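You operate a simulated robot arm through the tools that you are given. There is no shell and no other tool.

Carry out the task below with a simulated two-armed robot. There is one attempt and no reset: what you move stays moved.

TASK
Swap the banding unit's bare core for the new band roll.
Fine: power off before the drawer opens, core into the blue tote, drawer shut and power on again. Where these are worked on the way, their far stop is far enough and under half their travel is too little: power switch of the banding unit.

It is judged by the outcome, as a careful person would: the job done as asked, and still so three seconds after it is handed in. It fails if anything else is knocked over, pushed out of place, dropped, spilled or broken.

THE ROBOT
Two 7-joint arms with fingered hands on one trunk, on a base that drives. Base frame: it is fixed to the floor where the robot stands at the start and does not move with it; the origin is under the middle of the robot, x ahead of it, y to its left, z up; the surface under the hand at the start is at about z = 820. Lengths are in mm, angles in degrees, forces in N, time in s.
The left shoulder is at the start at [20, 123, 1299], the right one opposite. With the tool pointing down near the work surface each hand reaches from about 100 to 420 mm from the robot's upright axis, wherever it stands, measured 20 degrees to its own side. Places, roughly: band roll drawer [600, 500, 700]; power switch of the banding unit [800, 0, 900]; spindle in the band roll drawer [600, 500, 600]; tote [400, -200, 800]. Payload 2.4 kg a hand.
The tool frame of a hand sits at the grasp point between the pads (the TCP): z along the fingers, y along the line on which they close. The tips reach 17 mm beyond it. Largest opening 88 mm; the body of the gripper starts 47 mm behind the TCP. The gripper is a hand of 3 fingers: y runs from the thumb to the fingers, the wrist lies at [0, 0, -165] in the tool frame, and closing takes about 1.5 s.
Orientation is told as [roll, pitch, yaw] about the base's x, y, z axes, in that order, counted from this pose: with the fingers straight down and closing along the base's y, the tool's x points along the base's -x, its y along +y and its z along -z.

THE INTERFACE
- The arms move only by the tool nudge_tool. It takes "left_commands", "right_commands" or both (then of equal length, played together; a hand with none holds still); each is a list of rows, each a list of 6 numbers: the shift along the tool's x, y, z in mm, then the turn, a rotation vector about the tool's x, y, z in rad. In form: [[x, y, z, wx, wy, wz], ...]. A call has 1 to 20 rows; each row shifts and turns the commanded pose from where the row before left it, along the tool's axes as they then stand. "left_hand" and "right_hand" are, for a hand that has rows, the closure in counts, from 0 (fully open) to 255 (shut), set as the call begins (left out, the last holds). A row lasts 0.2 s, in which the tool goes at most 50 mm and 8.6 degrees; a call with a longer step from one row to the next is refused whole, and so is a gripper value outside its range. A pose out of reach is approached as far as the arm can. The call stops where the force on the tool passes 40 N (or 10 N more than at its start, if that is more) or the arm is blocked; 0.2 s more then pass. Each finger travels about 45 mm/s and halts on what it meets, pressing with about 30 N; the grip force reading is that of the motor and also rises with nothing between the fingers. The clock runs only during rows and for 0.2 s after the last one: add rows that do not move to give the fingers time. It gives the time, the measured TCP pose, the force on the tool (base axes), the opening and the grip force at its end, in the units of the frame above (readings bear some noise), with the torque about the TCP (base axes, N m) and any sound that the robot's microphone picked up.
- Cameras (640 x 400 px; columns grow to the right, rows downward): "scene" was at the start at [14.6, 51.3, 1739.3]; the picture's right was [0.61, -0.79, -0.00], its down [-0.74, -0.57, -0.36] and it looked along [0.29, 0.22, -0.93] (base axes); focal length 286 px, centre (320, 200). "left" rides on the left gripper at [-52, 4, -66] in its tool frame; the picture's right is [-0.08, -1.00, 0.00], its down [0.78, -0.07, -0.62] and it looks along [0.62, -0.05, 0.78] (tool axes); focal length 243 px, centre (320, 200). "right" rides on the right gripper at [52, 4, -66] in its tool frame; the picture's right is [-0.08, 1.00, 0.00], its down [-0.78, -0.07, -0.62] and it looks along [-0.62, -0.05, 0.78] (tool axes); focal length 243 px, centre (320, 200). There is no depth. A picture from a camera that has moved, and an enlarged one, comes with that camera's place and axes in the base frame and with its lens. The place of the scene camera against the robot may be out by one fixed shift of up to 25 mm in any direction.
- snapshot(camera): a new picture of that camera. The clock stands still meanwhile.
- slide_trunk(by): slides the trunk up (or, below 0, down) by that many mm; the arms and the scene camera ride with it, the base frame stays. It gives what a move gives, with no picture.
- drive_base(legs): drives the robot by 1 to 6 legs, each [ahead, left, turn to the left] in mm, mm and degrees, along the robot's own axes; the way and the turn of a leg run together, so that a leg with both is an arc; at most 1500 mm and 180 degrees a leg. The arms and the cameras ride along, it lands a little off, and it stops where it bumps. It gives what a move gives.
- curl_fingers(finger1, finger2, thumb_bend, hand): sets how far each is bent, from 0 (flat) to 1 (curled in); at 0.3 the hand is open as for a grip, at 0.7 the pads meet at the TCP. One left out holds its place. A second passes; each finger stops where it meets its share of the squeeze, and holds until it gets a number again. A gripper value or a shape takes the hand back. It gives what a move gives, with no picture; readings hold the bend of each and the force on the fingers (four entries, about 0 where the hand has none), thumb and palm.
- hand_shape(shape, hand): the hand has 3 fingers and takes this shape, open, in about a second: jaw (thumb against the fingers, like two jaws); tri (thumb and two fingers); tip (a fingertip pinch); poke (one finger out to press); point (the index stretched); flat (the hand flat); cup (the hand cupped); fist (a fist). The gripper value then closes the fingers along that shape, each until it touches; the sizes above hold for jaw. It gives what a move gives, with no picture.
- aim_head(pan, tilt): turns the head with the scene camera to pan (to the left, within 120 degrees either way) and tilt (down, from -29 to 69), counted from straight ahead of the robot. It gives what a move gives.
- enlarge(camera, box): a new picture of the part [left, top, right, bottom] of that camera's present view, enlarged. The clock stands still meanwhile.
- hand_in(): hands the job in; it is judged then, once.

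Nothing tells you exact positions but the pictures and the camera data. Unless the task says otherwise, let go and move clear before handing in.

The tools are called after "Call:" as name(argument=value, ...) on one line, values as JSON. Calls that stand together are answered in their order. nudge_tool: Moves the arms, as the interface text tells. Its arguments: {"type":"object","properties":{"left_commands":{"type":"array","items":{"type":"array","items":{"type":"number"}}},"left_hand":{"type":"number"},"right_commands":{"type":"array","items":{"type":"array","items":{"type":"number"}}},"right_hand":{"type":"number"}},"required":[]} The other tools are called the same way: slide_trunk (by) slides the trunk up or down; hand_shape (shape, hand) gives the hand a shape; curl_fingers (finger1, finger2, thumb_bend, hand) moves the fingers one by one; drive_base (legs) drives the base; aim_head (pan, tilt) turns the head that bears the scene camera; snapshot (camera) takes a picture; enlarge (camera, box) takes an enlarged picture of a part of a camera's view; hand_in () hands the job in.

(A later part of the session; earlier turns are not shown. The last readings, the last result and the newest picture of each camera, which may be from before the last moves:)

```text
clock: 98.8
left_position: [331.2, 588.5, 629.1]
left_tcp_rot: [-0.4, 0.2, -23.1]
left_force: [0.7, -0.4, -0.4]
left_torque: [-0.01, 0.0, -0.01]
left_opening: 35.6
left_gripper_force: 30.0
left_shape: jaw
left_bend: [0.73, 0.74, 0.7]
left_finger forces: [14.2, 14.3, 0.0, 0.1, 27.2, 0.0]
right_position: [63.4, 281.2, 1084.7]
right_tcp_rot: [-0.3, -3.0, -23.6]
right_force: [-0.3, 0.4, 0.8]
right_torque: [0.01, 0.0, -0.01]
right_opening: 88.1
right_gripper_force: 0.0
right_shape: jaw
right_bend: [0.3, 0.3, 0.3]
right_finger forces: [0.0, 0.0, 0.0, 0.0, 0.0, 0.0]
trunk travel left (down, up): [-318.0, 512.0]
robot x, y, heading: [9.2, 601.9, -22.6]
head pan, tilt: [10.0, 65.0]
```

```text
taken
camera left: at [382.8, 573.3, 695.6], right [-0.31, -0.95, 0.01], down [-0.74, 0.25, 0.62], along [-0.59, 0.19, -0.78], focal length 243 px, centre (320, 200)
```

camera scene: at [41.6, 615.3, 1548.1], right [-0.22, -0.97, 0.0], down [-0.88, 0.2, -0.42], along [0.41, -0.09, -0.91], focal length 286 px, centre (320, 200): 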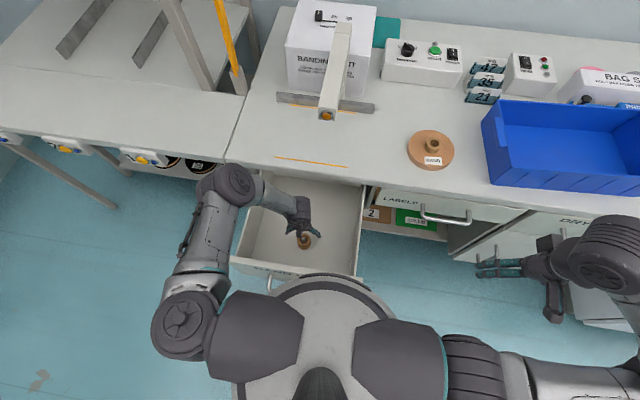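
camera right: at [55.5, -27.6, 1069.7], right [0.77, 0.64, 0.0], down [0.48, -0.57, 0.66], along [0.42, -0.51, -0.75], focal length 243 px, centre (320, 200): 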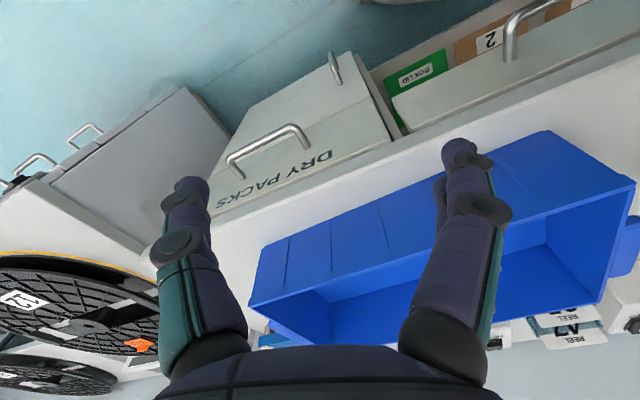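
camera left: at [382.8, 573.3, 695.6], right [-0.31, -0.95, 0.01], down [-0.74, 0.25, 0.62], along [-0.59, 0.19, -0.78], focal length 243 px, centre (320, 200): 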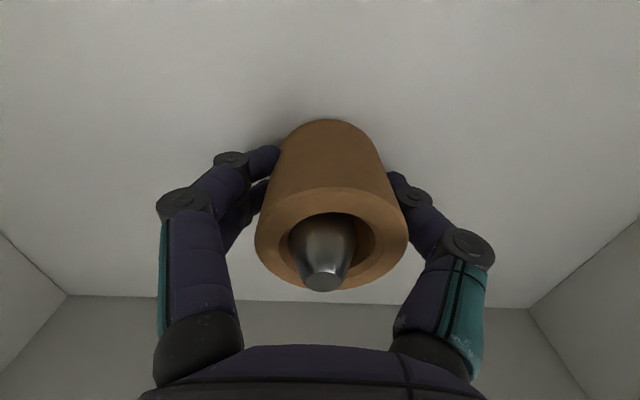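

Gripped at ~36 mm. Lifting straight up off the spindle.

Call:
nudge_tool(left_commands=[[0, 0, -15, 0, 0, 0], [0, 0, -20, 0, 0, 0], [0, 0, -25, 0, 0, 0], [0, 0, -25, 0, 0, 0], [0, 0, -30, 0, 0, 0]])

Call:
snapshot(camera="left")

```text
clock: 100.0
left_position: [333.2, 587.9, 746.3]
left_tcp_rot: [-0.5, 0.1, -23.1]
left_force: [0.6, 0.8, 0.3]
left_torque: [-0.01, -0.04, 0.02]
left_opening: 35.1
left_gripper_force: 30.2
left_shape: jaw
left_bend: [0.73, 0.74, 0.7]
left_finger forces: [14.3, 14.3, 0.0, 0.0, 27.2, 0.0]
right_position: [62.6, 281.1, 1086.5]
right_tcp_rot: [-0.4, -3.0, -23.5]
right_force: [-0.1, -0.4, -0.5]
right_torque: [-0.04, -0.01, -0.02]
right_opening: 88.0
right_gripper_force: 0.1
right_shape: jaw
right_bend: [0.3, 0.3, 0.3]
right_finger forces: [0.0, 0.1, 0.0, 0.1, 0.0, 0.0]
trunk travel left (down, up): [-318.0, 512.0]
robot x, y, heading: [8.2, 602.5, -23.1]
head pan, tilt: [10.0, 65.0]
```

```text
taken
camera left: at [384.5, 573.0, 811.9], right [-0.31, -0.95, 0.01], down [-0.74, 0.25, 0.62], along [-0.59, 0.19, -0.78], focal length 243 px, centre (320, 200)
```

left: 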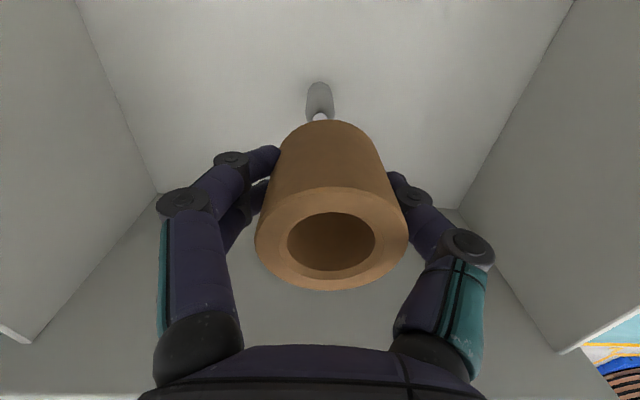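

The core is free of the spindle. Raising it well above bench height, then driving right toward the tote.

Call:
nudge_tool(left_commands=[[0, 0, -40, 0, 0, 0], [0, 0, -40, 0, 0, 0], [0, 0, -40, 0, 0, 0], [0, 0, -40, 0, 0, 0]])

Call:
slide_trunk(by=120)

Call:
drive_base(legs=[[-10, 0, 0], [0, -470, 0]])

Call:
aim_head(pan=0, tilt=55)

Call:
snapshot(camera="scene")

```text
clock: 101.0
left_position: [334.2, 588.5, 905.7]
left_tcp_rot: [-0.5, 0.1, -23.3]
left_force: [0.0, -0.2, 0.4]
left_torque: [-0.01, 0.02, -0.03]
left_opening: 35.3
left_gripper_force: 30.1
left_shape: jaw
left_bend: [0.73, 0.74, 0.7]
left_finger forces: [14.4, 14.4, 0.0, 0.0, 27.2, 0.0]
right_position: [62.1, 283.1, 1085.2]
right_tcp_rot: [-0.4, -3.0, -23.6]
right_force: [0.2, -0.8, 0.3]
right_torque: [-0.02, 0.02, -0.01]
right_opening: 88.0
right_gripper_force: 0.1
right_shape: jaw
right_bend: [0.3, 0.3, 0.3]
right_finger forces: [0.0, 0.1, 0.0, 0.0, 0.0, 0.1]
trunk travel left (down, up): [-318.0, 512.0]
robot x, y, heading: [9.5, 605.4, -22.7]
head pan, tilt: [10.0, 65.0]
```

```text
clock: 102.5
left_position: [333.7, 589.2, 1025.3]
left_tcp_rot: [-0.6, 0.2, -23.1]
left_force: [0.2, -0.4, -0.4]
left_torque: [0.03, -0.01, 0.02]
left_opening: 35.8
left_gripper_force: 30.0
left_shape: jaw
left_bend: [0.73, 0.74, 0.7]
left_finger forces: [14.4, 14.4, 0.1, 0.0, 27.4, 0.0]
right_position: [62.4, 282.3, 1204.9]
right_tcp_rot: [-0.4, -3.0, -23.6]
right_force: [0.1, -0.2, 0.5]
right_torque: [0.03, 0.02, -0.02]
right_opening: 87.9
right_gripper_force: 0.1
right_shape: jaw
right_bend: [0.3, 0.3, 0.3]
right_finger forces: [0.1, 0.1, 0.0, 0.1, 0.1, 0.0]
trunk travel left (down, up): [-438.0, 392.0]
robot x, y, heading: [11.0, 603.1, -22.9]
head pan, tilt: [10.0, 65.0]
```

```text
clock: 105.6
left_position: [139.1, 157.8, 1025.0]
left_tcp_rot: [-0.3, 0.1, -23.4]
left_force: [-1.0, 0.8, -0.5]
left_torque: [-0.02, -0.01, -0.02]
left_opening: 35.5
left_gripper_force: 30.2
left_shape: jaw
left_bend: [0.73, 0.74, 0.7]
left_finger forces: [14.4, 14.4, 0.1, 0.1, 27.4, 0.0]
right_position: [-132.8, -149.0, 1205.1]
right_tcp_rot: [-0.3, -3.0, -23.8]
right_force: [0.3, -0.1, -0.4]
right_torque: [0.0, 0.0, 0.0]
right_opening: 88.0
right_gripper_force: 0.0
right_shape: jaw
right_bend: [0.3, 0.3, 0.3]
right_finger forces: [0.0, 0.1, 0.0, 0.1, 0.0, 0.0]
trunk travel left (down, up): [-438.0, 392.0]
robot x, y, heading: [-186.2, 171.9, -23.4]
head pan, tilt: [10.0, 65.0]
```

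```text
clock: 106.3
left_position: [139.8, 158.4, 1025.2]
left_tcp_rot: [-0.5, 0.2, -23.2]
left_force: [0.7, -0.3, -1.1]
left_torque: [-0.02, 0.0, 0.0]
left_opening: 35.5
left_gripper_force: 30.0
left_shape: jaw
left_bend: [0.73, 0.74, 0.7]
left_finger forces: [14.5, 14.4, 0.0, 0.1, 27.4, 0.1]
right_position: [-132.3, -148.4, 1205.9]
right_tcp_rot: [-0.4, -3.0, -23.8]
right_force: [0.3, -0.3, 0.5]
right_torque: [0.01, 0.0, 0.01]
right_opening: 88.2
right_gripper_force: 0.1
right_shape: jaw
right_bend: [0.3, 0.3, 0.3]
right_finger forces: [0.1, 0.1, 0.0, 0.0, 0.1, 0.0]
trunk travel left (down, up): [-438.0, 392.0]
robot x, y, heading: [-184.3, 173.5, -23.4]
head pan, tilt: [0.0, 55.0]
```

```text
taken
camera scene: at [-145.2, 170.3, 1679.7], right [-0.39, -0.92, 0.0], down [-0.75, 0.32, -0.57], along [0.53, -0.23, -0.82], focal length 286 px, centre (320, 200)
```

scene: 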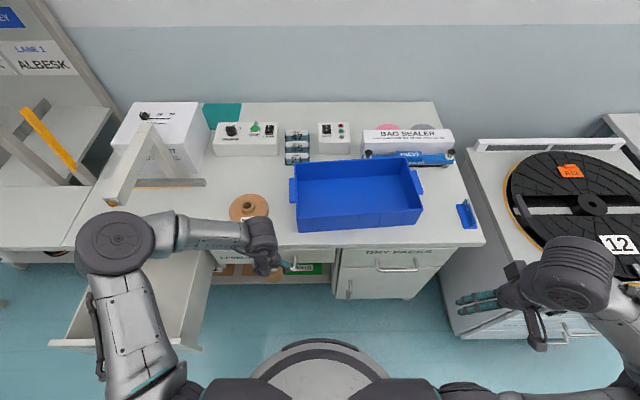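

I need a close look at the tote to determine rim and floor.

Call:
enlarge(camera="scene", box=[270, 140, 450, 250])

Call:
snapshot(camera="right")

```text
3.56 times, centred on (360, 195) of scene
camera zoom: at [-145.2, 170.3, 1679.7], right [-0.39, -0.92, 0.0], down [-0.75, 0.32, -0.57], along [0.53, -0.23, -0.82], focal length 1017 px, centre (178, 218)
```

zoom: 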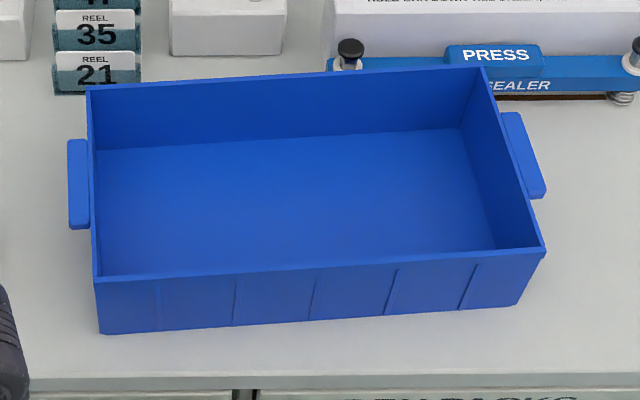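

```text
taken
camera right: at [-180.4, -120.8, 1269.7], right [0.48, 0.88, 0.0], down [0.66, -0.36, 0.66], along [0.58, -0.32, -0.75], focal length 243 px, centre (320, 200)
```

right: 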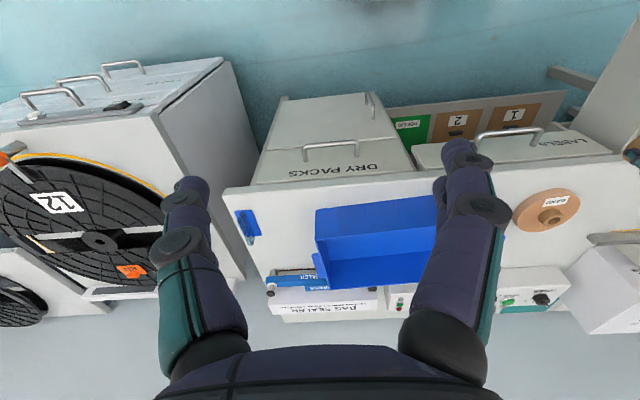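

Tote rim spans depth ~262–486 and lateral -220…175, rim height ~926. I drive in so that the core hovers over its left part.

Call:
drive_base(legs=[[215, -103, 0]])

Call:
snapshot(camera="scene")

Call:
snapshot(camera="left")

```text
clock: 108.1
left_position: [297.8, -20.5, 1025.5]
left_tcp_rot: [-0.5, 0.1, -23.4]
left_force: [-0.5, -0.3, -0.3]
left_torque: [-0.01, 0.01, -0.02]
left_opening: 35.2
left_gripper_force: 30.1
left_shape: jaw
left_bend: [0.73, 0.74, 0.7]
left_finger forces: [14.5, 14.5, 0.0, 0.0, 27.4, 0.0]
right_position: [26.5, -328.1, 1205.7]
right_tcp_rot: [-0.4, -2.9, -23.9]
right_force: [0.6, 0.8, 0.6]
right_torque: [0.0, 0.03, -0.02]
right_opening: 88.2
right_gripper_force: 0.0
right_shape: jaw
right_bend: [0.3, 0.3, 0.3]
right_finger forces: [0.0, 0.1, 0.0, 0.1, 0.1, 0.0]
trunk travel left (down, up): [-438.0, 392.0]
robot x, y, heading: [-23.3, -2.6, -23.3]
head pan, tilt: [0.0, 55.0]
```

```text
taken
camera scene: at [13.4, -10.1, 1679.7], right [-0.39, -0.92, 0.0], down [-0.75, 0.32, -0.57], along [0.53, -0.23, -0.82], focal length 286 px, centre (320, 200)
```

scene: 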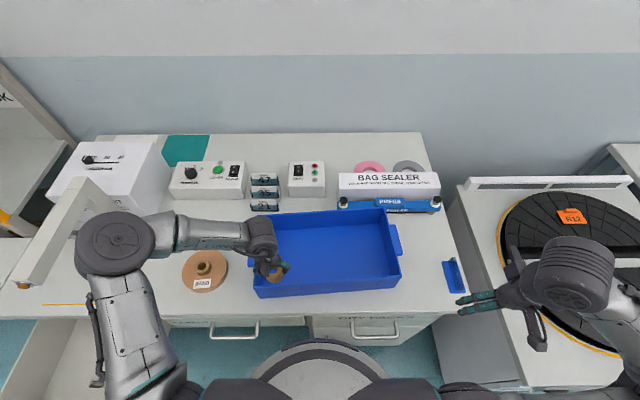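

```text
taken
camera left: at [348.9, -37.2, 1090.6], right [-0.32, -0.95, 0.01], down [-0.74, 0.25, 0.62], along [-0.59, 0.19, -0.78], focal length 243 px, centre (320, 200)
```

left: 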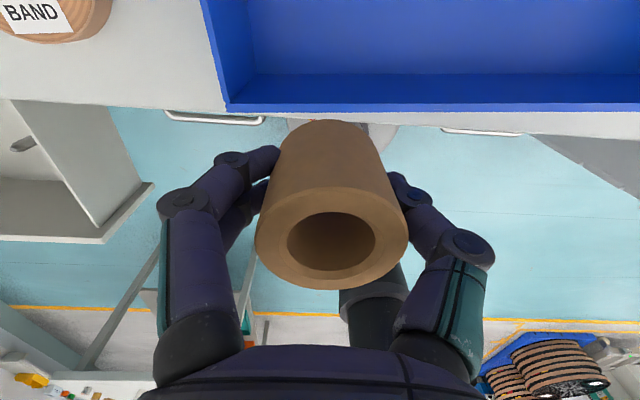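

Calibrating with the hand camera: tote's near rim is at depth ~284, left rim ~157. Moving forward 103 mm over the inside, then lowering gently.

Call:
nudge_tool(left_commands=[[-35, -2, 0, 0, 0, 0], [-35, -2, 0, 0, 0, 0], [-34, -3, 0, 0, 0, 0], [0, 0, 40, 0, 0, 0], [0, 0, 40, 0, 0, 0]])

Call:
snapshot(camera="left")

Call:
snapshot(camera="scene")

```text
clock: 109.3
left_position: [388.7, -69.0, 943.5]
left_tcp_rot: [-0.4, 0.2, -23.4]
left_force: [0.5, 0.0, -1.2]
left_torque: [0.0, -0.02, 0.01]
left_opening: 35.3
left_gripper_force: 29.7
left_shape: jaw
left_bend: [0.73, 0.74, 0.7]
left_finger forces: [14.6, 14.5, 0.0, 0.0, 27.3, 0.0]
right_position: [24.2, -328.3, 1206.2]
right_tcp_rot: [-0.4, -2.8, -23.7]
right_force: [-0.2, 0.4, 0.0]
right_torque: [0.02, 0.03, 0.06]
right_opening: 88.0
right_gripper_force: 0.1
right_shape: jaw
right_bend: [0.3, 0.3, 0.3]
right_finger forces: [0.1, 0.0, 0.0, 0.1, 0.0, 0.0]
trunk travel left (down, up): [-438.0, 392.0]
robot x, y, heading: [-23.9, -5.3, -23.2]
head pan, tilt: [0.0, 55.0]
```

```text
taken
camera left: at [440.8, -84.6, 1009.1], right [-0.32, -0.95, 0.01], down [-0.74, 0.25, 0.62], along [-0.59, 0.19, -0.78], focal length 243 px, centre (320, 200)
```

left: 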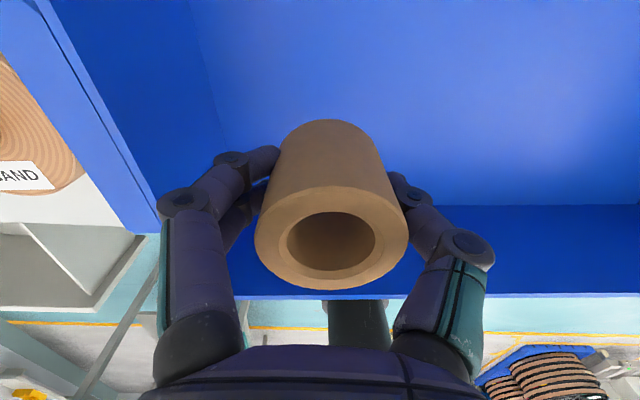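

```text
taken
camera scene: at [12.7, -9.2, 1679.7], right [-0.39, -0.92, 0.0], down [-0.75, 0.32, -0.57], along [0.53, -0.23, -0.82], focal length 286 px, centre (320, 200)
```

scene: 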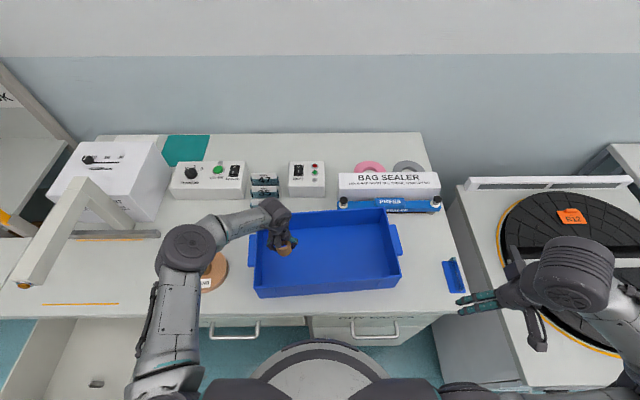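

Call:
nudge_tool(left_commands=[[0, 0, 30, 0, 0, 0], [0, 0, 20, 0, 0, 0], [0, 0, 5, 0, 0, 0], [0, 0, 5, 0, 0, 0]])

Call:
snapshot(camera="left")

```text
clock: 110.3
left_position: [389.4, -69.3, 884.8]
left_tcp_rot: [-0.6, 0.1, -23.5]
left_force: [-0.1, 0.2, -0.5]
left_torque: [0.01, 0.0, -0.01]
left_opening: 35.3
left_gripper_force: 29.9
left_shape: jaw
left_bend: [0.73, 0.74, 0.7]
left_finger forces: [14.6, 14.4, 0.1, 0.0, 27.3, 0.1]
right_position: [23.8, -327.1, 1204.6]
right_tcp_rot: [-0.4, -3.0, -23.7]
right_force: [0.0, 0.0, 0.4]
right_torque: [-0.01, 0.02, -0.01]
right_opening: 88.0
right_gripper_force: 0.1
right_shape: jaw
right_bend: [0.3, 0.3, 0.3]
right_finger forces: [0.0, 0.1, 0.0, 0.1, 0.0, 0.0]
trunk travel left (down, up): [-438.0, 392.0]
robot x, y, heading: [-24.3, -3.4, -23.3]
head pan, tilt: [0.0, 55.0]
```

```text
taken
camera left: at [441.0, -85.6, 950.4], right [-0.32, -0.95, 0.01], down [-0.74, 0.25, 0.62], along [-0.59, 0.19, -0.78], focal length 243 px, centre (320, 200)
```

left: 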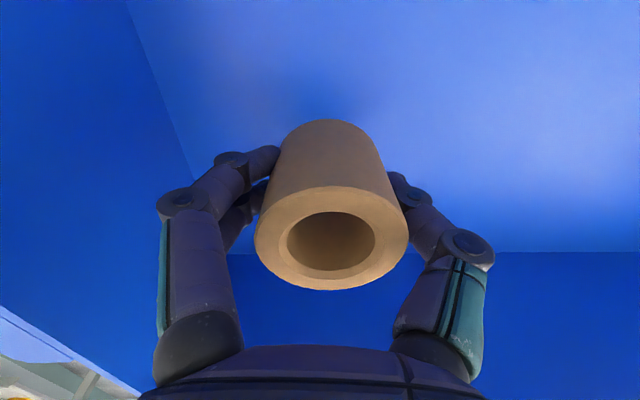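

Call:
nudge_tool(left_commands=[[0, 0, 4, 0, 0, 0], [0, 0, 4, 0, 0, 0], [0, 0, 4, 0, 0, 0]])

```text
clock: 111.1
left_position: [388.6, -70.3, 873.0]
left_tcp_rot: [-0.6, 0.0, -23.4]
left_force: [0.2, 0.7, -0.4]
left_torque: [-0.02, 0.01, -0.01]
left_opening: 35.3
left_gripper_force: 30.4
left_shape: jaw
left_bend: [0.73, 0.74, 0.7]
left_finger forces: [14.5, 14.5, 0.0, 0.1, 27.3, 0.0]
right_position: [25.0, -327.0, 1204.7]
right_tcp_rot: [-0.5, -3.0, -23.7]
right_force: [0.1, -0.3, 0.5]
right_torque: [-0.02, 0.02, 0.01]
right_opening: 87.7
right_gripper_force: 0.1
right_shape: jaw
right_bend: [0.3, 0.3, 0.3]
right_finger forces: [0.0, 0.0, 0.0, 0.1, 0.0, 0.1]
trunk travel left (down, up): [-438.0, 392.0]
robot x, y, heading: [-28.2, -5.9, -23.1]
head pan, tilt: [0.0, 55.0]
```

Call:
nudge_tool(left_commands=[[0, 0, 3, 0, 0, 0], [0, 0, 3, 0, 0, 0], [0, 0, 3, 0, 0, 0], [0, 0, 3, 0, 0, 0]])

Call:
snapshot(camera="left")

```text
clock: 112.1
left_position: [389.7, -69.4, 860.5]
left_tcp_rot: [-0.5, 0.1, -23.3]
left_force: [-0.6, -0.7, -1.1]
left_torque: [-0.02, 0.03, 0.0]
left_opening: 35.4
left_gripper_force: 29.8
left_shape: jaw
left_bend: [0.73, 0.74, 0.7]
left_finger forces: [14.5, 14.6, 0.0, 0.1, 27.3, 0.0]
right_position: [25.2, -326.0, 1205.0]
right_tcp_rot: [-0.4, -3.0, -23.8]
right_force: [0.3, 0.0, -0.2]
right_torque: [0.01, -0.01, 0.02]
right_opening: 88.0
right_gripper_force: 0.0
right_shape: jaw
right_bend: [0.3, 0.3, 0.3]
right_finger forces: [0.0, 0.0, 0.1, 0.0, 0.0, 0.1]
trunk travel left (down, up): [-438.0, 392.0]
robot x, y, heading: [-28.1, -2.9, -23.2]
head pan, tilt: [0.0, 55.0]
```

```text
taken
camera left: at [440.5, -85.4, 926.9], right [-0.32, -0.95, 0.01], down [-0.74, 0.25, 0.62], along [-0.59, 0.19, -0.78], focal length 243 px, centre (320, 200)
```

left: 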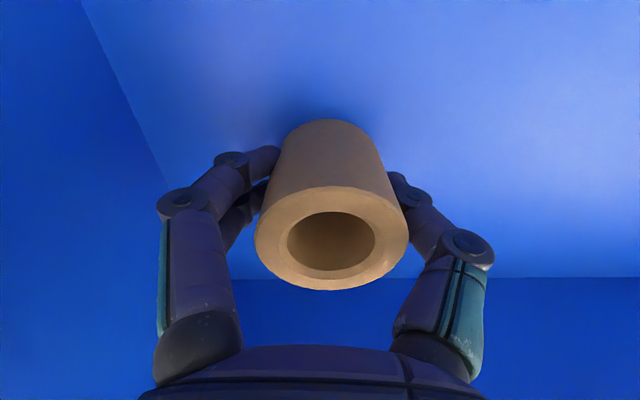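

Call:
nudge_tool(left_commands=[[0, 0, 2, 0, 0, 0], [0, 0, 2, 0, 0, 0], [0, 0, 2, 0, 0, 0], [0, 0, 2, 0, 0, 0]])

```text
clock: 113.1
left_position: [388.4, -69.7, 853.1]
left_tcp_rot: [-0.6, 0.1, -23.3]
left_force: [0.0, 0.6, -0.2]
left_torque: [0.01, 0.0, -0.01]
left_opening: 35.5
left_gripper_force: 30.2
left_shape: jaw
left_bend: [0.73, 0.74, 0.7]
left_finger forces: [14.6, 14.5, 0.0, 0.0, 27.2, 0.1]
right_position: [26.1, -328.0, 1204.8]
right_tcp_rot: [-0.3, -3.1, -23.7]
right_force: [-0.2, -0.8, -0.5]
right_torque: [0.01, -0.03, 0.01]
right_opening: 87.7
right_gripper_force: 0.1
right_shape: jaw
right_bend: [0.3, 0.3, 0.3]
right_finger forces: [0.0, 0.0, 0.1, 0.0, 0.0, 0.1]
trunk travel left (down, up): [-438.0, 392.0]
robot x, y, heading: [-24.3, -4.1, -23.2]
head pan, tilt: [0.0, 55.0]
```

Call:
nudge_tool(left_commands=[[0, 0, 2, 0, 0, 0], [0, 0, 2, 0, 0, 0], [0, 0, 2, 0, 0, 0], [0, 0, 2, 0, 0, 0]])

Call:
snapshot(camera="left")

```text
clock: 114.1
left_position: [389.5, -70.6, 846.7]
left_tcp_rot: [-0.5, -0.1, -23.3]
left_force: [0.4, 1.1, 21.6]
left_torque: [-0.07, 0.03, -0.01]
left_opening: 35.6
left_gripper_force: 29.3
left_shape: jaw
left_bend: [0.74, 0.74, 0.7]
left_finger forces: [17.3, 17.1, 0.0, 0.0, 30.8, 0.0]
right_position: [24.1, -326.9, 1206.0]
right_tcp_rot: [-0.4, -3.1, -23.8]
right_force: [0.0, -0.3, 0.9]
right_torque: [0.0, -0.02, 0.0]
right_opening: 87.8
right_gripper_force: 0.0
right_shape: jaw
right_bend: [0.3, 0.3, 0.3]
right_finger forces: [0.0, 0.0, 0.0, 0.1, 0.1, 0.0]
trunk travel left (down, up): [-438.0, 392.0]
robot x, y, heading: [-24.3, -4.7, -23.1]
head pan, tilt: [0.0, 55.0]
```

```text
taken
camera left: at [440.2, -85.5, 912.3], right [-0.32, -0.95, 0.01], down [-0.74, 0.25, 0.62], along [-0.59, 0.19, -0.78], focal length 243 px, centre (320, 200)
```

left: 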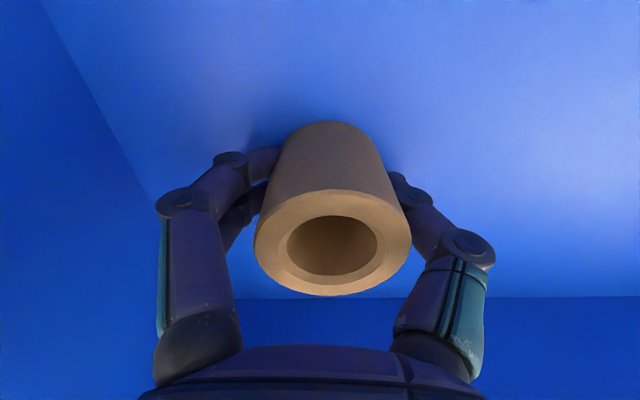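

The core touches the tote floor. Easing up a hair, releasing and withdrawing upward.

Call:
nudge_tool(left_commands=[[0, 0, -2, 0, 0, 0], [0, 0, 0, 0, 0, 0]])

Call:
nudge_tool(left_commands=[[0, 0, 0, 0, 0, 0], [0, 0, 0, 0, 0, 0], [0, 0, 0, 0, 0, 0], [0, 0, 0, 0, 0, 0], [0, 0, 0, 0, 0, 0], [0, 0, 0, 0, 0, 0], [0, 0, -20, 0, 0, 0], [0, 0, -40, 0, 0, 0], [0, 0, -40, 0, 0, 0], [0, 0, -40, 0, 0, 0], [0, 0, -40, 0, 0, 0]], left_hand=0)

Call:
snapshot(camera="left")

Call:
snapshot(camera="scene")

```text
clock: 114.7
left_position: [389.4, -68.9, 847.0]
left_tcp_rot: [-0.5, 0.1, -23.4]
left_force: [2.8, -0.5, 11.9]
left_torque: [-0.02, -0.01, 0.01]
left_opening: 35.6
left_gripper_force: 30.3
left_shape: jaw
left_bend: [0.74, 0.74, 0.7]
left_finger forces: [17.7, 16.3, 0.0, 0.0, 30.9, 0.1]
right_position: [24.7, -328.3, 1205.3]
right_tcp_rot: [-0.5, -3.0, -23.9]
right_force: [-0.2, 0.1, 0.5]
right_torque: [-0.01, -0.01, -0.01]
right_opening: 88.2
right_gripper_force: 0.2
right_shape: jaw
right_bend: [0.3, 0.3, 0.3]
right_finger forces: [0.0, 0.0, 0.0, 0.1, 0.1, 0.0]
trunk travel left (down, up): [-438.0, 392.0]
robot x, y, heading: [-26.8, -3.9, -23.1]
head pan, tilt: [0.0, 55.0]
```

```text
clock: 117.1
left_position: [388.9, -68.1, 1028.7]
left_tcp_rot: [-0.5, 0.1, -23.4]
left_force: [0.2, 0.1, -0.8]
left_torque: [-0.02, 0.04, 0.0]
left_opening: 87.7
left_gripper_force: 0.0
left_shape: jaw
left_bend: [0.3, 0.3, 0.3]
left_finger forces: [0.0, 0.0, 0.0, 0.0, 0.1, 0.1]
right_position: [25.0, -327.5, 1206.0]
right_tcp_rot: [-0.3, -2.9, -23.8]
right_force: [-0.8, -0.3, 0.4]
right_torque: [0.0, 0.01, 0.02]
right_opening: 87.9
right_gripper_force: 0.0
right_shape: jaw
right_bend: [0.3, 0.3, 0.3]
right_finger forces: [0.0, 0.0, 0.0, 0.0, 0.0, 0.0]
trunk travel left (down, up): [-438.0, 392.0]
robot x, y, heading: [-23.2, -2.8, -22.9]
head pan, tilt: [0.0, 55.0]
```

```text
taken
camera left: at [440.1, -83.9, 1095.1], right [-0.32, -0.95, 0.01], down [-0.74, 0.25, 0.62], along [-0.59, 0.19, -0.78], focal length 243 px, centre (320, 200)
```

left: 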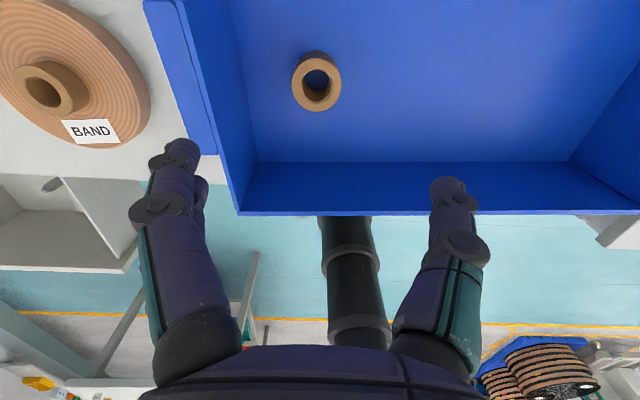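

```text
taken
camera scene: at [12.2, -8.9, 1679.8], right [-0.39, -0.92, 0.0], down [-0.75, 0.32, -0.57], along [0.53, -0.23, -0.82], focal length 286 px, centre (320, 200)
```

scene: 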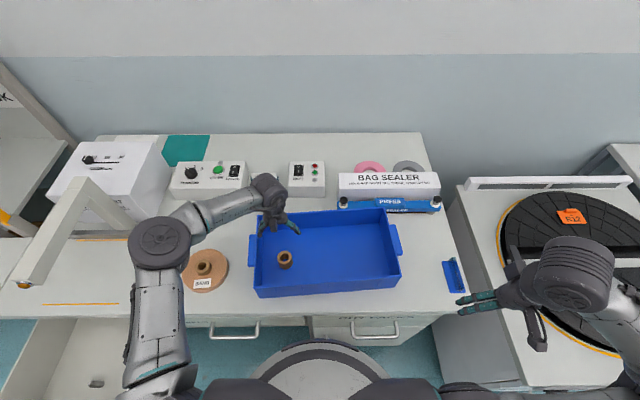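

The core stands upright in the blue tote. Next I shift left so the left hand comes above the new BAND roll.

Call:
drive_base(legs=[[0, 232, 0]])

Call:
snapshot(camera="left")

Call:
snapshot(camera="scene")

```text
clock: 118.8
left_position: [480.8, 141.9, 1027.8]
left_tcp_rot: [-0.6, 0.1, -23.5]
left_force: [0.7, 0.2, 0.7]
left_torque: [0.03, -0.03, -0.03]
left_opening: 87.9
left_gripper_force: 0.1
left_shape: jaw
left_bend: [0.3, 0.3, 0.3]
left_finger forces: [0.1, 0.1, 0.0, 0.2, 0.0, 0.0]
right_position: [115.9, -116.3, 1206.4]
right_tcp_rot: [-0.4, -3.0, -23.8]
right_force: [0.4, -0.1, 0.1]
right_torque: [0.02, 0.0, 0.02]
right_opening: 88.1
right_gripper_force: 0.1
right_shape: jaw
right_bend: [0.3, 0.3, 0.3]
right_finger forces: [0.0, 0.0, 0.0, 0.0, 0.1, 0.1]
trunk travel left (down, up): [-438.0, 392.0]
robot x, y, heading: [64.1, 204.3, -23.4]
head pan, tilt: [0.0, 55.0]
```

```text
taken
camera left: at [531.0, 126.3, 1094.4], right [-0.32, -0.95, 0.01], down [-0.74, 0.26, 0.62], along [-0.59, 0.19, -0.78], focal length 243 px, centre (320, 200)
```

left: 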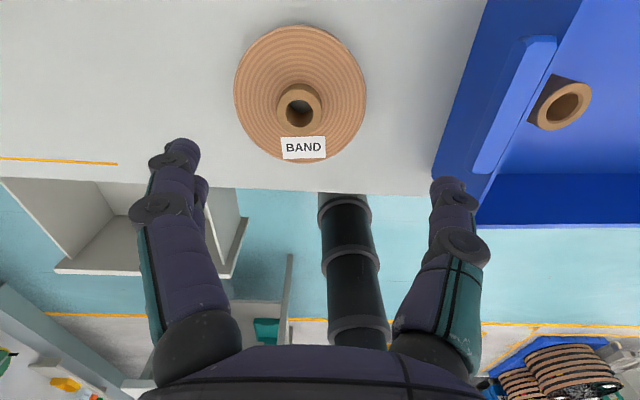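

```text
taken
camera scene: at [103.4, 202.8, 1679.8], right [-0.4, -0.92, 0.0], down [-0.75, 0.32, -0.57], along [0.53, -0.23, -0.82], focal length 286 px, centre (320, 200)
```

scene: 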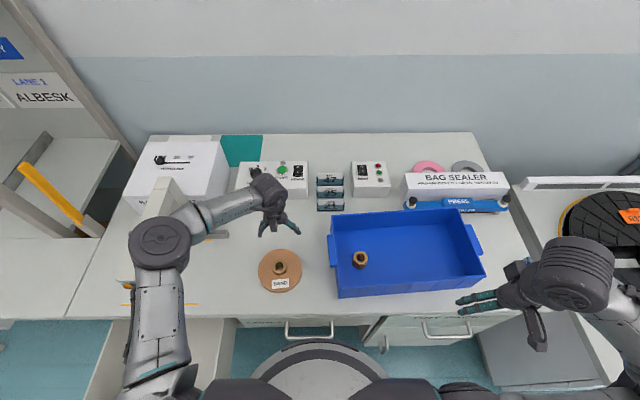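

Call:
nudge_tool(left_commands=[[24, 13.5, 25, 0, 0, 0], [0, 0, 35, 0, 0, 0], [0, 0, 38, 0, 0, 0]])

Call:
snapshot(camera="left")

```text
clock: 119.7
left_position: [461.7, 165.6, 930.7]
left_tcp_rot: [-0.5, 0.1, -23.5]
left_force: [0.1, 0.2, 0.1]
left_torque: [-0.02, 0.01, 0.02]
left_opening: 87.9
left_gripper_force: 0.1
left_shape: jaw
left_bend: [0.3, 0.3, 0.3]
left_finger forces: [0.0, 0.0, 0.0, 0.0, 0.0, 0.0]
right_position: [115.8, -117.2, 1205.3]
right_tcp_rot: [-0.4, -3.0, -23.9]
right_force: [0.4, -0.1, 0.8]
right_torque: [0.01, 0.0, 0.02]
right_opening: 87.9
right_gripper_force: 0.1
right_shape: jaw
right_bend: [0.3, 0.3, 0.3]
right_finger forces: [0.1, 0.0, 0.0, 0.0, 0.0, 0.0]
trunk travel left (down, up): [-438.0, 392.0]
robot x, y, heading: [68.3, 204.6, -23.3]
head pan, tilt: [0.0, 55.0]
```

```text
taken
camera left: at [513.4, 149.7, 996.7], right [-0.32, -0.95, 0.01], down [-0.74, 0.26, 0.62], along [-0.59, 0.19, -0.78], focal length 243 px, centre (320, 200)
```

left: 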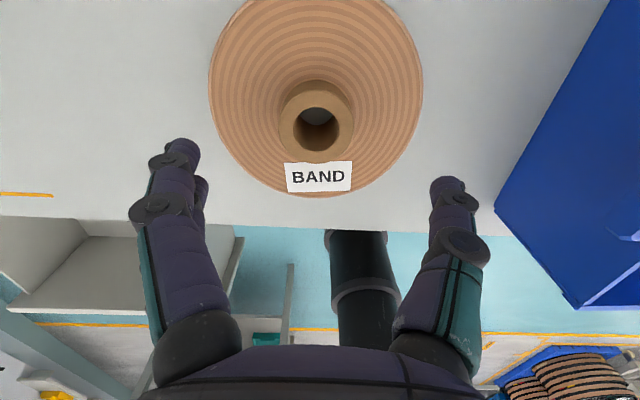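

Call:
nudge_tool(left_commands=[[-1, 2, 20, 0, 0, 0], [0, 0, 18, 0, 0, 0]])

Call:
snapshot(camera="left")

Call:
enlarge(camera="scene", box=[210, 200, 350, 320])

```text
clock: 120.2
left_position: [464.5, 164.7, 892.0]
left_tcp_rot: [-0.5, 0.1, -23.5]
left_force: [-0.4, 0.8, -0.4]
left_torque: [0.01, 0.03, -0.04]
left_opening: 87.6
left_gripper_force: 0.0
left_shape: jaw
left_bend: [0.3, 0.3, 0.3]
left_finger forces: [0.0, 0.0, 0.0, 0.0, 0.0, 0.0]
right_position: [115.5, -116.7, 1206.3]
right_tcp_rot: [-0.4, -3.1, -23.9]
right_force: [-0.1, -0.5, 0.1]
right_torque: [0.0, 0.03, 0.0]
right_opening: 87.9
right_gripper_force: 0.1
right_shape: jaw
right_bend: [0.3, 0.3, 0.3]
right_finger forces: [0.0, 0.1, 0.0, 0.1, 0.1, 0.0]
trunk travel left (down, up): [-438.0, 392.0]
robot x, y, heading: [65.0, 204.3, -23.3]
head pan, tilt: [0.0, 55.0]
```

```text
taken
camera left: at [515.4, 148.8, 957.7], right [-0.32, -0.95, 0.01], down [-0.74, 0.26, 0.62], along [-0.59, 0.19, -0.78], focal length 243 px, centre (320, 200)
```

left: 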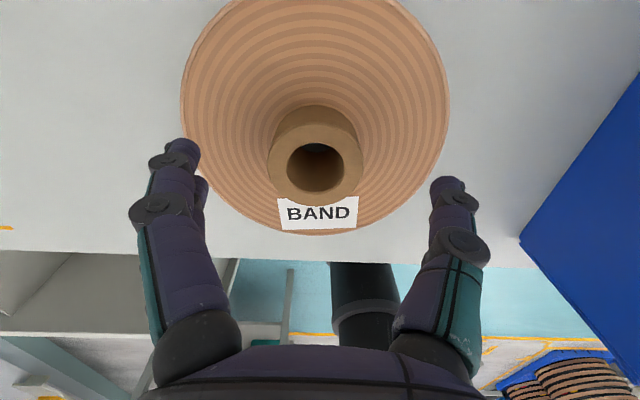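

```text
3.33 times, centred on (280, 260) of scene
camera zoom: at [102.8, 201.3, 1679.8], right [-0.4, -0.92, 0.0], down [-0.75, 0.32, -0.57], along [0.53, -0.23, -0.82], focal length 954 px, centre (453, 0)
```

zoom: 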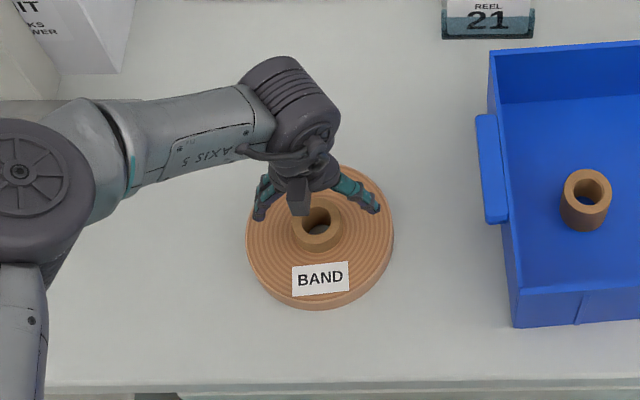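

Hub centred. Lowering in small steps until the fingertips are just above the roll's face.

Call:
nudge_tool(left_commands=[[-1, 2, 12, 0, 0, 0], [0, 0, 6, 0, 0, 0], [0, 0, 4, 0, 0, 0]])

Call:
snapshot(camera="left")

```text
clock: 121.0
left_position: [465.5, 164.8, 871.8]
left_tcp_rot: [-0.5, 0.0, -23.5]
left_force: [0.3, 0.1, 0.4]
left_torque: [0.01, 0.0, 0.0]
left_opening: 87.6
left_gripper_force: 0.0
left_shape: jaw
left_bend: [0.3, 0.3, 0.3]
left_finger forces: [0.0, 0.0, 0.1, 0.1, 0.0, 0.1]
right_position: [114.4, -116.9, 1205.7]
right_tcp_rot: [-0.5, -2.9, -23.9]
right_force: [0.5, -0.1, 0.2]
right_torque: [-0.01, 0.0, 0.01]
right_opening: 88.1
right_gripper_force: 0.1
right_shape: jaw
right_bend: [0.3, 0.3, 0.3]
right_finger forces: [0.0, 0.0, 0.1, 0.1, 0.0, 0.1]
trunk travel left (down, up): [-438.0, 392.0]
robot x, y, heading: [65.4, 205.9, -23.3]
head pan, tilt: [0.0, 55.0]
```

```text
taken
camera left: at [516.9, 149.6, 936.5], right [-0.32, -0.95, 0.01], down [-0.74, 0.26, 0.62], along [-0.59, 0.19, -0.78], focal length 243 px, centre (320, 200)
```

left: 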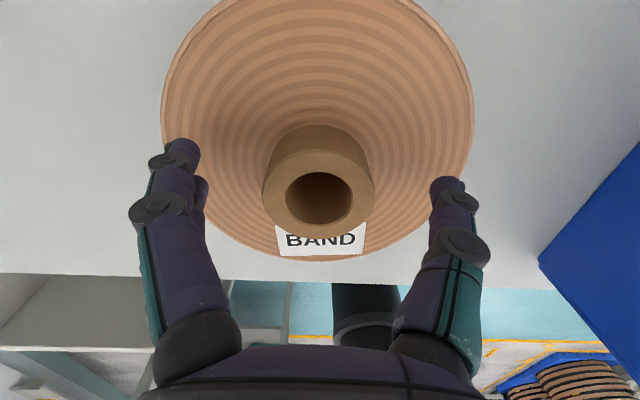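

Call:
nudge_tool(left_commands=[[0, 0, 3, 0, 0, 0], [0, 0, 3, 0, 0, 0], [0, 0, 2, 0, 0, 0]])

Call:
snapshot(camera="left")

```text
clock: 121.8
left_position: [464.9, 164.3, 862.3]
left_tcp_rot: [-0.5, 0.1, -23.6]
left_force: [-0.3, 0.7, 0.2]
left_torque: [0.01, -0.03, -0.02]
left_opening: 87.7
left_gripper_force: 0.0
left_shape: jaw
left_bend: [0.3, 0.3, 0.3]
left_finger forces: [0.0, 0.0, 0.0, 0.1, 0.0, 0.1]
right_position: [115.5, -117.1, 1205.7]
right_tcp_rot: [-0.4, -2.9, -23.9]
right_force: [-0.4, 1.4, -0.9]
right_torque: [0.0, -0.01, -0.02]
right_opening: 88.1
right_gripper_force: 0.0
right_shape: jaw
right_bend: [0.3, 0.3, 0.3]
right_finger forces: [0.1, 0.0, 0.1, 0.1, 0.0, 0.0]
trunk travel left (down, up): [-438.0, 392.0]
robot x, y, heading: [63.9, 207.6, -23.2]
head pan, tilt: [0.0, 55.0]
```

```text
taken
camera left: at [517.0, 149.7, 928.9], right [-0.32, -0.95, 0.01], down [-0.74, 0.26, 0.62], along [-0.59, 0.19, -0.78], focal length 243 px, centre (320, 200)
```

left: 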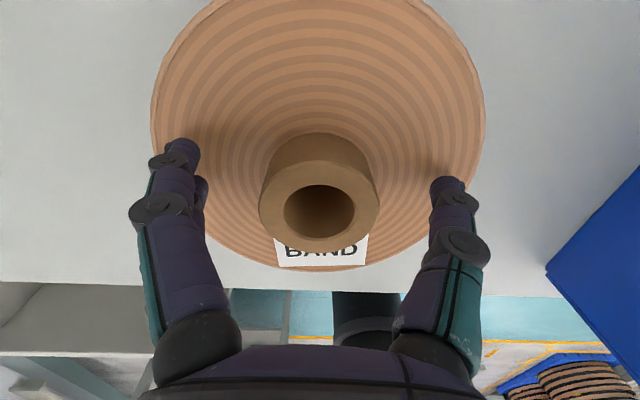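

Call:
nudge_tool(left_commands=[[0, 0, 2, 0, 0, 0], [0, 0, 2, 0, 0, 0], [0, 0, 2, 0, 0, 0]])

```text
clock: 122.7
left_position: [466.1, 165.2, 856.4]
left_tcp_rot: [-0.4, 0.0, -23.5]
left_force: [-1.7, -0.5, 10.0]
left_torque: [0.25, -0.09, 0.07]
left_opening: 88.0
left_gripper_force: 0.1
left_shape: jaw
left_bend: [0.29, 0.29, 0.3]
left_finger forces: [3.9, 3.9, 0.0, 0.0, 2.2, 0.1]
right_position: [113.9, -116.9, 1205.3]
right_tcp_rot: [-0.3, -3.1, -23.9]
right_force: [-0.2, -0.2, 0.2]
right_torque: [0.03, -0.03, -0.01]
right_opening: 87.8
right_gripper_force: 0.1
right_shape: jaw
right_bend: [0.3, 0.3, 0.3]
right_finger forces: [0.0, 0.0, 0.0, 0.0, 0.0, 0.1]
trunk travel left (down, up): [-438.0, 392.0]
robot x, y, heading: [62.9, 208.7, -23.2]
head pan, tilt: [0.0, 55.0]
```

Tips touched the roll face (z≈840). Raising 5 mm, then closing on the hub.

Call:
nudge_tool(left_commands=[[0, 0, -5, 0, 0, 0], [0, 0, 0, 0, 0, 0]])

Call:
nudge_tool(left_commands=[[0, 0, 0, 0, 0, 0], [0, 0, 0, 0, 0, 0], [0, 0, 0, 0, 0, 0], [0, 0, 0, 0, 0, 0], [0, 0, 0, 0, 0, 0], [0, 0, 0, 0, 0, 0], [0, 0, 0, 0, 0, 0], [0, 0, 0, 0, 0, 0]], left_hand=255)

Call:
snapshot(camera="left")

```text
clock: 123.2
left_position: [465.4, 164.3, 862.0]
left_tcp_rot: [-0.4, 0.0, -23.5]
left_force: [-0.2, 0.9, 0.2]
left_torque: [-0.01, -0.02, 0.05]
left_opening: 88.4
left_gripper_force: 0.0
left_shape: jaw
left_bend: [0.3, 0.3, 0.3]
left_finger forces: [0.1, 0.1, 0.1, 0.0, 0.0, 0.1]
right_position: [115.2, -117.7, 1204.6]
right_tcp_rot: [-0.4, -3.0, -23.8]
right_force: [-0.2, -0.5, 0.1]
right_torque: [-0.02, 0.0, 0.04]
right_opening: 87.8
right_gripper_force: 0.0
right_shape: jaw
right_bend: [0.3, 0.3, 0.3]
right_finger forces: [0.0, 0.0, 0.0, 0.0, 0.0, 0.0]
trunk travel left (down, up): [-438.0, 392.0]
robot x, y, heading: [65.3, 201.9, -23.3]
head pan, tilt: [0.0, 55.0]
```

```text
clock: 125.0
left_position: [465.1, 163.5, 861.0]
left_tcp_rot: [-0.4, 0.1, -23.5]
left_force: [-0.2, -0.5, 0.7]
left_torque: [0.0, 0.04, 0.03]
left_opening: 33.1
left_gripper_force: 29.9
left_shape: jaw
left_bend: [0.73, 0.73, 0.7]
left_finger forces: [12.9, 13.5, 0.0, 0.0, 26.2, 0.0]
right_position: [115.6, -118.3, 1206.7]
right_tcp_rot: [-0.4, -3.0, -23.9]
right_force: [-0.3, 0.9, -0.1]
right_torque: [0.02, 0.01, 0.02]
right_opening: 88.1
right_gripper_force: 0.1
right_shape: jaw
right_bend: [0.3, 0.3, 0.3]
right_finger forces: [0.0, 0.1, 0.0, 0.1, 0.1, 0.1]
trunk travel left (down, up): [-438.0, 392.0]
robot x, y, heading: [64.7, 205.9, -23.1]
head pan, tilt: [0.0, 55.0]
```

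```text
taken
camera left: at [516.2, 149.1, 927.3], right [-0.32, -0.95, 0.01], down [-0.74, 0.25, 0.62], along [-0.59, 0.19, -0.78], focal length 243 px, centre (320, 200)
```

left: 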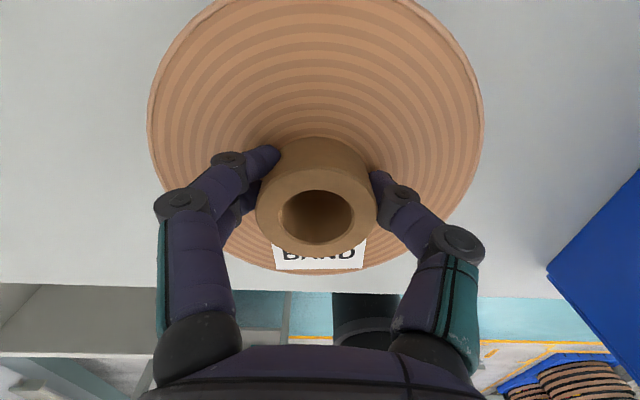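

The hub is gripped near its base. Lifting slowly and checking that the roll comes level.

Call:
nudge_tool(left_commands=[[0, 0, -3, 0, 0, 0], [0, 0, -6, 0, 0, 0], [0, 0, -10, 0, 0, 0], [0, 0, -10, 0, 0, 0]])

Call:
snapshot(camera="left")

Call:
enlarge(camera="scene", box=[210, 200, 350, 320])

```text
clock: 126.0
left_position: [466.0, 165.6, 890.4]
left_tcp_rot: [-0.5, 0.1, -23.6]
left_force: [0.6, -0.5, -1.9]
left_torque: [-0.01, 0.02, 0.01]
left_opening: 32.5
left_gripper_force: 29.7
left_shape: jaw
left_bend: [0.74, 0.73, 0.7]
left_finger forces: [13.0, 13.3, 0.0, 0.1, 25.6, 0.0]
right_position: [115.3, -117.1, 1204.4]
right_tcp_rot: [-0.4, -3.0, -24.0]
right_force: [0.0, 0.3, -0.3]
right_torque: [0.04, 0.01, -0.01]
right_opening: 87.8
right_gripper_force: 0.1
right_shape: jaw
right_bend: [0.3, 0.3, 0.3]
right_finger forces: [0.1, 0.0, 0.1, 0.1, 0.0, 0.1]
trunk travel left (down, up): [-438.0, 392.0]
robot x, y, heading: [61.9, 205.1, -23.2]
head pan, tilt: [0.0, 55.0]
```

```text
taken
camera left: at [517.1, 149.6, 955.9], right [-0.32, -0.95, 0.01], down [-0.74, 0.26, 0.62], along [-0.59, 0.19, -0.78], focal length 243 px, centre (320, 200)
```

left: 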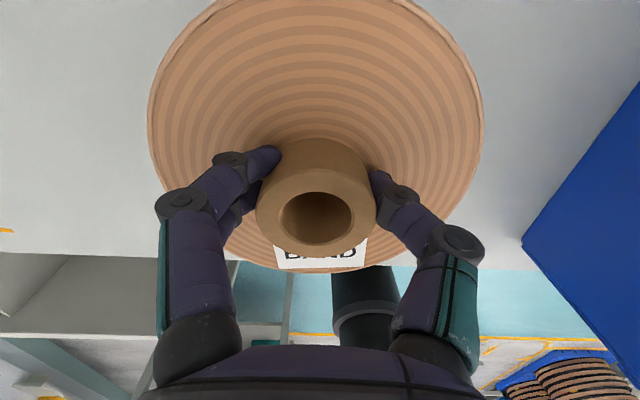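

```text
3.33 times, centred on (280, 260) of scene
camera zoom: at [102.9, 201.3, 1679.7], right [-0.4, -0.92, 0.0], down [-0.75, 0.32, -0.57], along [0.53, -0.23, -0.82], focal length 954 px, centre (453, 0)
```

zoom: 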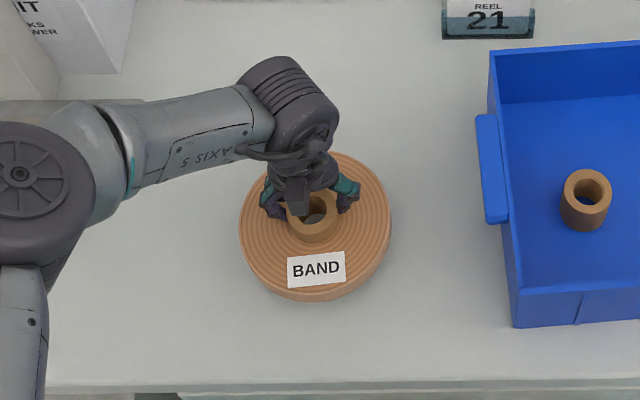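

The roll is held level and centred. Raising it, retracting, then driving back and left to the open drawer.

Call:
nudge_tool(left_commands=[[0, 0, -25, 0, 0, 0], [0, 0, -25, 0, 0, 0], [0, 0, -25, 0, 0, 0], [20, 0, -15, 0, 0, 0], [25, 0, 0, 0, 0, 0], [25, 0, 0, 0, 0, 0], [12, -8, 0, 0, 0, 0]])

Call:
drive_base(legs=[[-215, 0, 0], [0, 344, 0]])

Call:
aim_head(pan=10, tilt=65)

Call:
snapshot(camera="scene")

Call:
snapshot(camera="left")

```text
clock: 127.7
left_position: [389.1, 192.7, 981.5]
left_tcp_rot: [-0.5, 0.1, -23.4]
left_force: [0.2, 0.6, -1.5]
left_torque: [-0.01, -0.01, 0.05]
left_opening: 32.5
left_gripper_force: 30.2
left_shape: jaw
left_bend: [0.74, 0.73, 0.7]
left_finger forces: [12.8, 13.3, 0.1, 0.0, 25.6, 0.0]
right_position: [114.4, -118.3, 1206.8]
right_tcp_rot: [-0.5, -3.0, -24.0]
right_force: [0.2, -0.2, -0.4]
right_torque: [0.0, -0.03, -0.01]
right_opening: 87.9
right_gripper_force: 0.0
right_shape: jaw
right_bend: [0.3, 0.3, 0.3]
right_finger forces: [0.0, 0.1, 0.0, 0.0, 0.0, 0.0]
trunk travel left (down, up): [-438.0, 392.0]
robot x, y, heading: [62.3, 207.2, -23.4]
head pan, tilt: [0.0, 55.0]
```

```text
clock: 131.2
left_position: [326.2, 589.0, 980.1]
left_tcp_rot: [-0.5, 0.1, -24.0]
left_force: [0.8, 0.1, -1.6]
left_torque: [-0.01, 0.02, 0.01]
left_opening: 32.6
left_gripper_force: 29.9
left_shape: jaw
left_bend: [0.74, 0.73, 0.7]
left_finger forces: [12.8, 13.3, 0.0, 0.1, 25.6, 0.0]
right_position: [49.9, 283.9, 1206.4]
right_tcp_rot: [-0.5, -3.0, -24.4]
right_force: [-0.9, -0.6, -0.1]
right_torque: [0.0, 0.0, 0.04]
right_opening: 87.9
right_gripper_force: 0.1
right_shape: jaw
right_bend: [0.3, 0.3, 0.3]
right_finger forces: [0.1, 0.0, 0.0, 0.0, 0.0, 0.0]
trunk travel left (down, up): [-438.0, 392.0]
robot x, y, heading: [-2.1, 608.2, -23.7]
head pan, tilt: [0.0, 55.0]
```

```text
clock: 131.9
left_position: [326.7, 587.0, 980.5]
left_tcp_rot: [-0.5, 0.1, -24.0]
left_force: [-0.7, -1.1, -1.2]
left_torque: [-0.04, -0.04, -0.01]
left_opening: 32.5
left_gripper_force: 30.0
left_shape: jaw
left_bend: [0.74, 0.73, 0.7]
left_finger forces: [12.9, 13.3, 0.1, 0.0, 25.6, 0.0]
right_position: [49.8, 283.0, 1205.3]
right_tcp_rot: [-0.3, -3.1, -24.5]
right_force: [0.2, -0.3, -0.2]
right_torque: [0.01, -0.01, 0.0]
right_opening: 87.7
right_gripper_force: 0.1
right_shape: jaw
right_bend: [0.3, 0.3, 0.3]
right_finger forces: [0.0, 0.1, 0.0, 0.0, 0.0, 0.0]
trunk travel left (down, up): [-438.0, 392.0]
robot x, y, heading: [1.2, 604.6, -23.7]
head pan, tilt: [10.0, 65.0]
```

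```text
taken
camera scene: at [32.6, 615.1, 1668.2], right [-0.24, -0.97, 0.0], down [-0.88, 0.22, -0.42], along [0.41, -0.1, -0.91], focal length 286 px, centre (320, 200)
```

scene: 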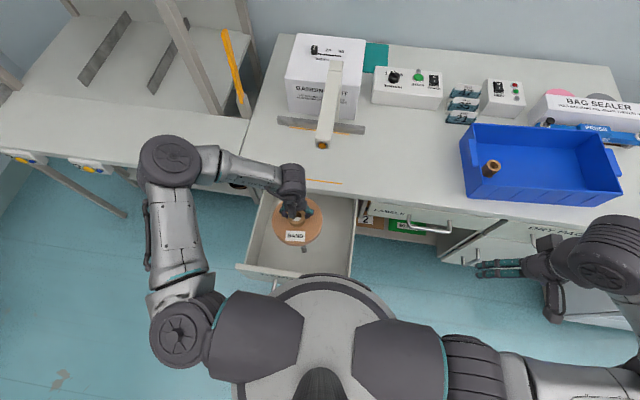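

```text
taken
camera left: at [377.2, 572.2, 1047.0], right [-0.33, -0.94, 0.01], down [-0.74, 0.26, 0.62], along [-0.59, 0.2, -0.78], focal length 243 px, centre (320, 200)
```

left: 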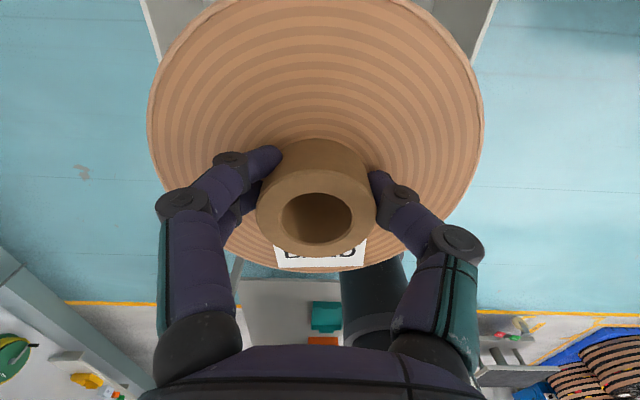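

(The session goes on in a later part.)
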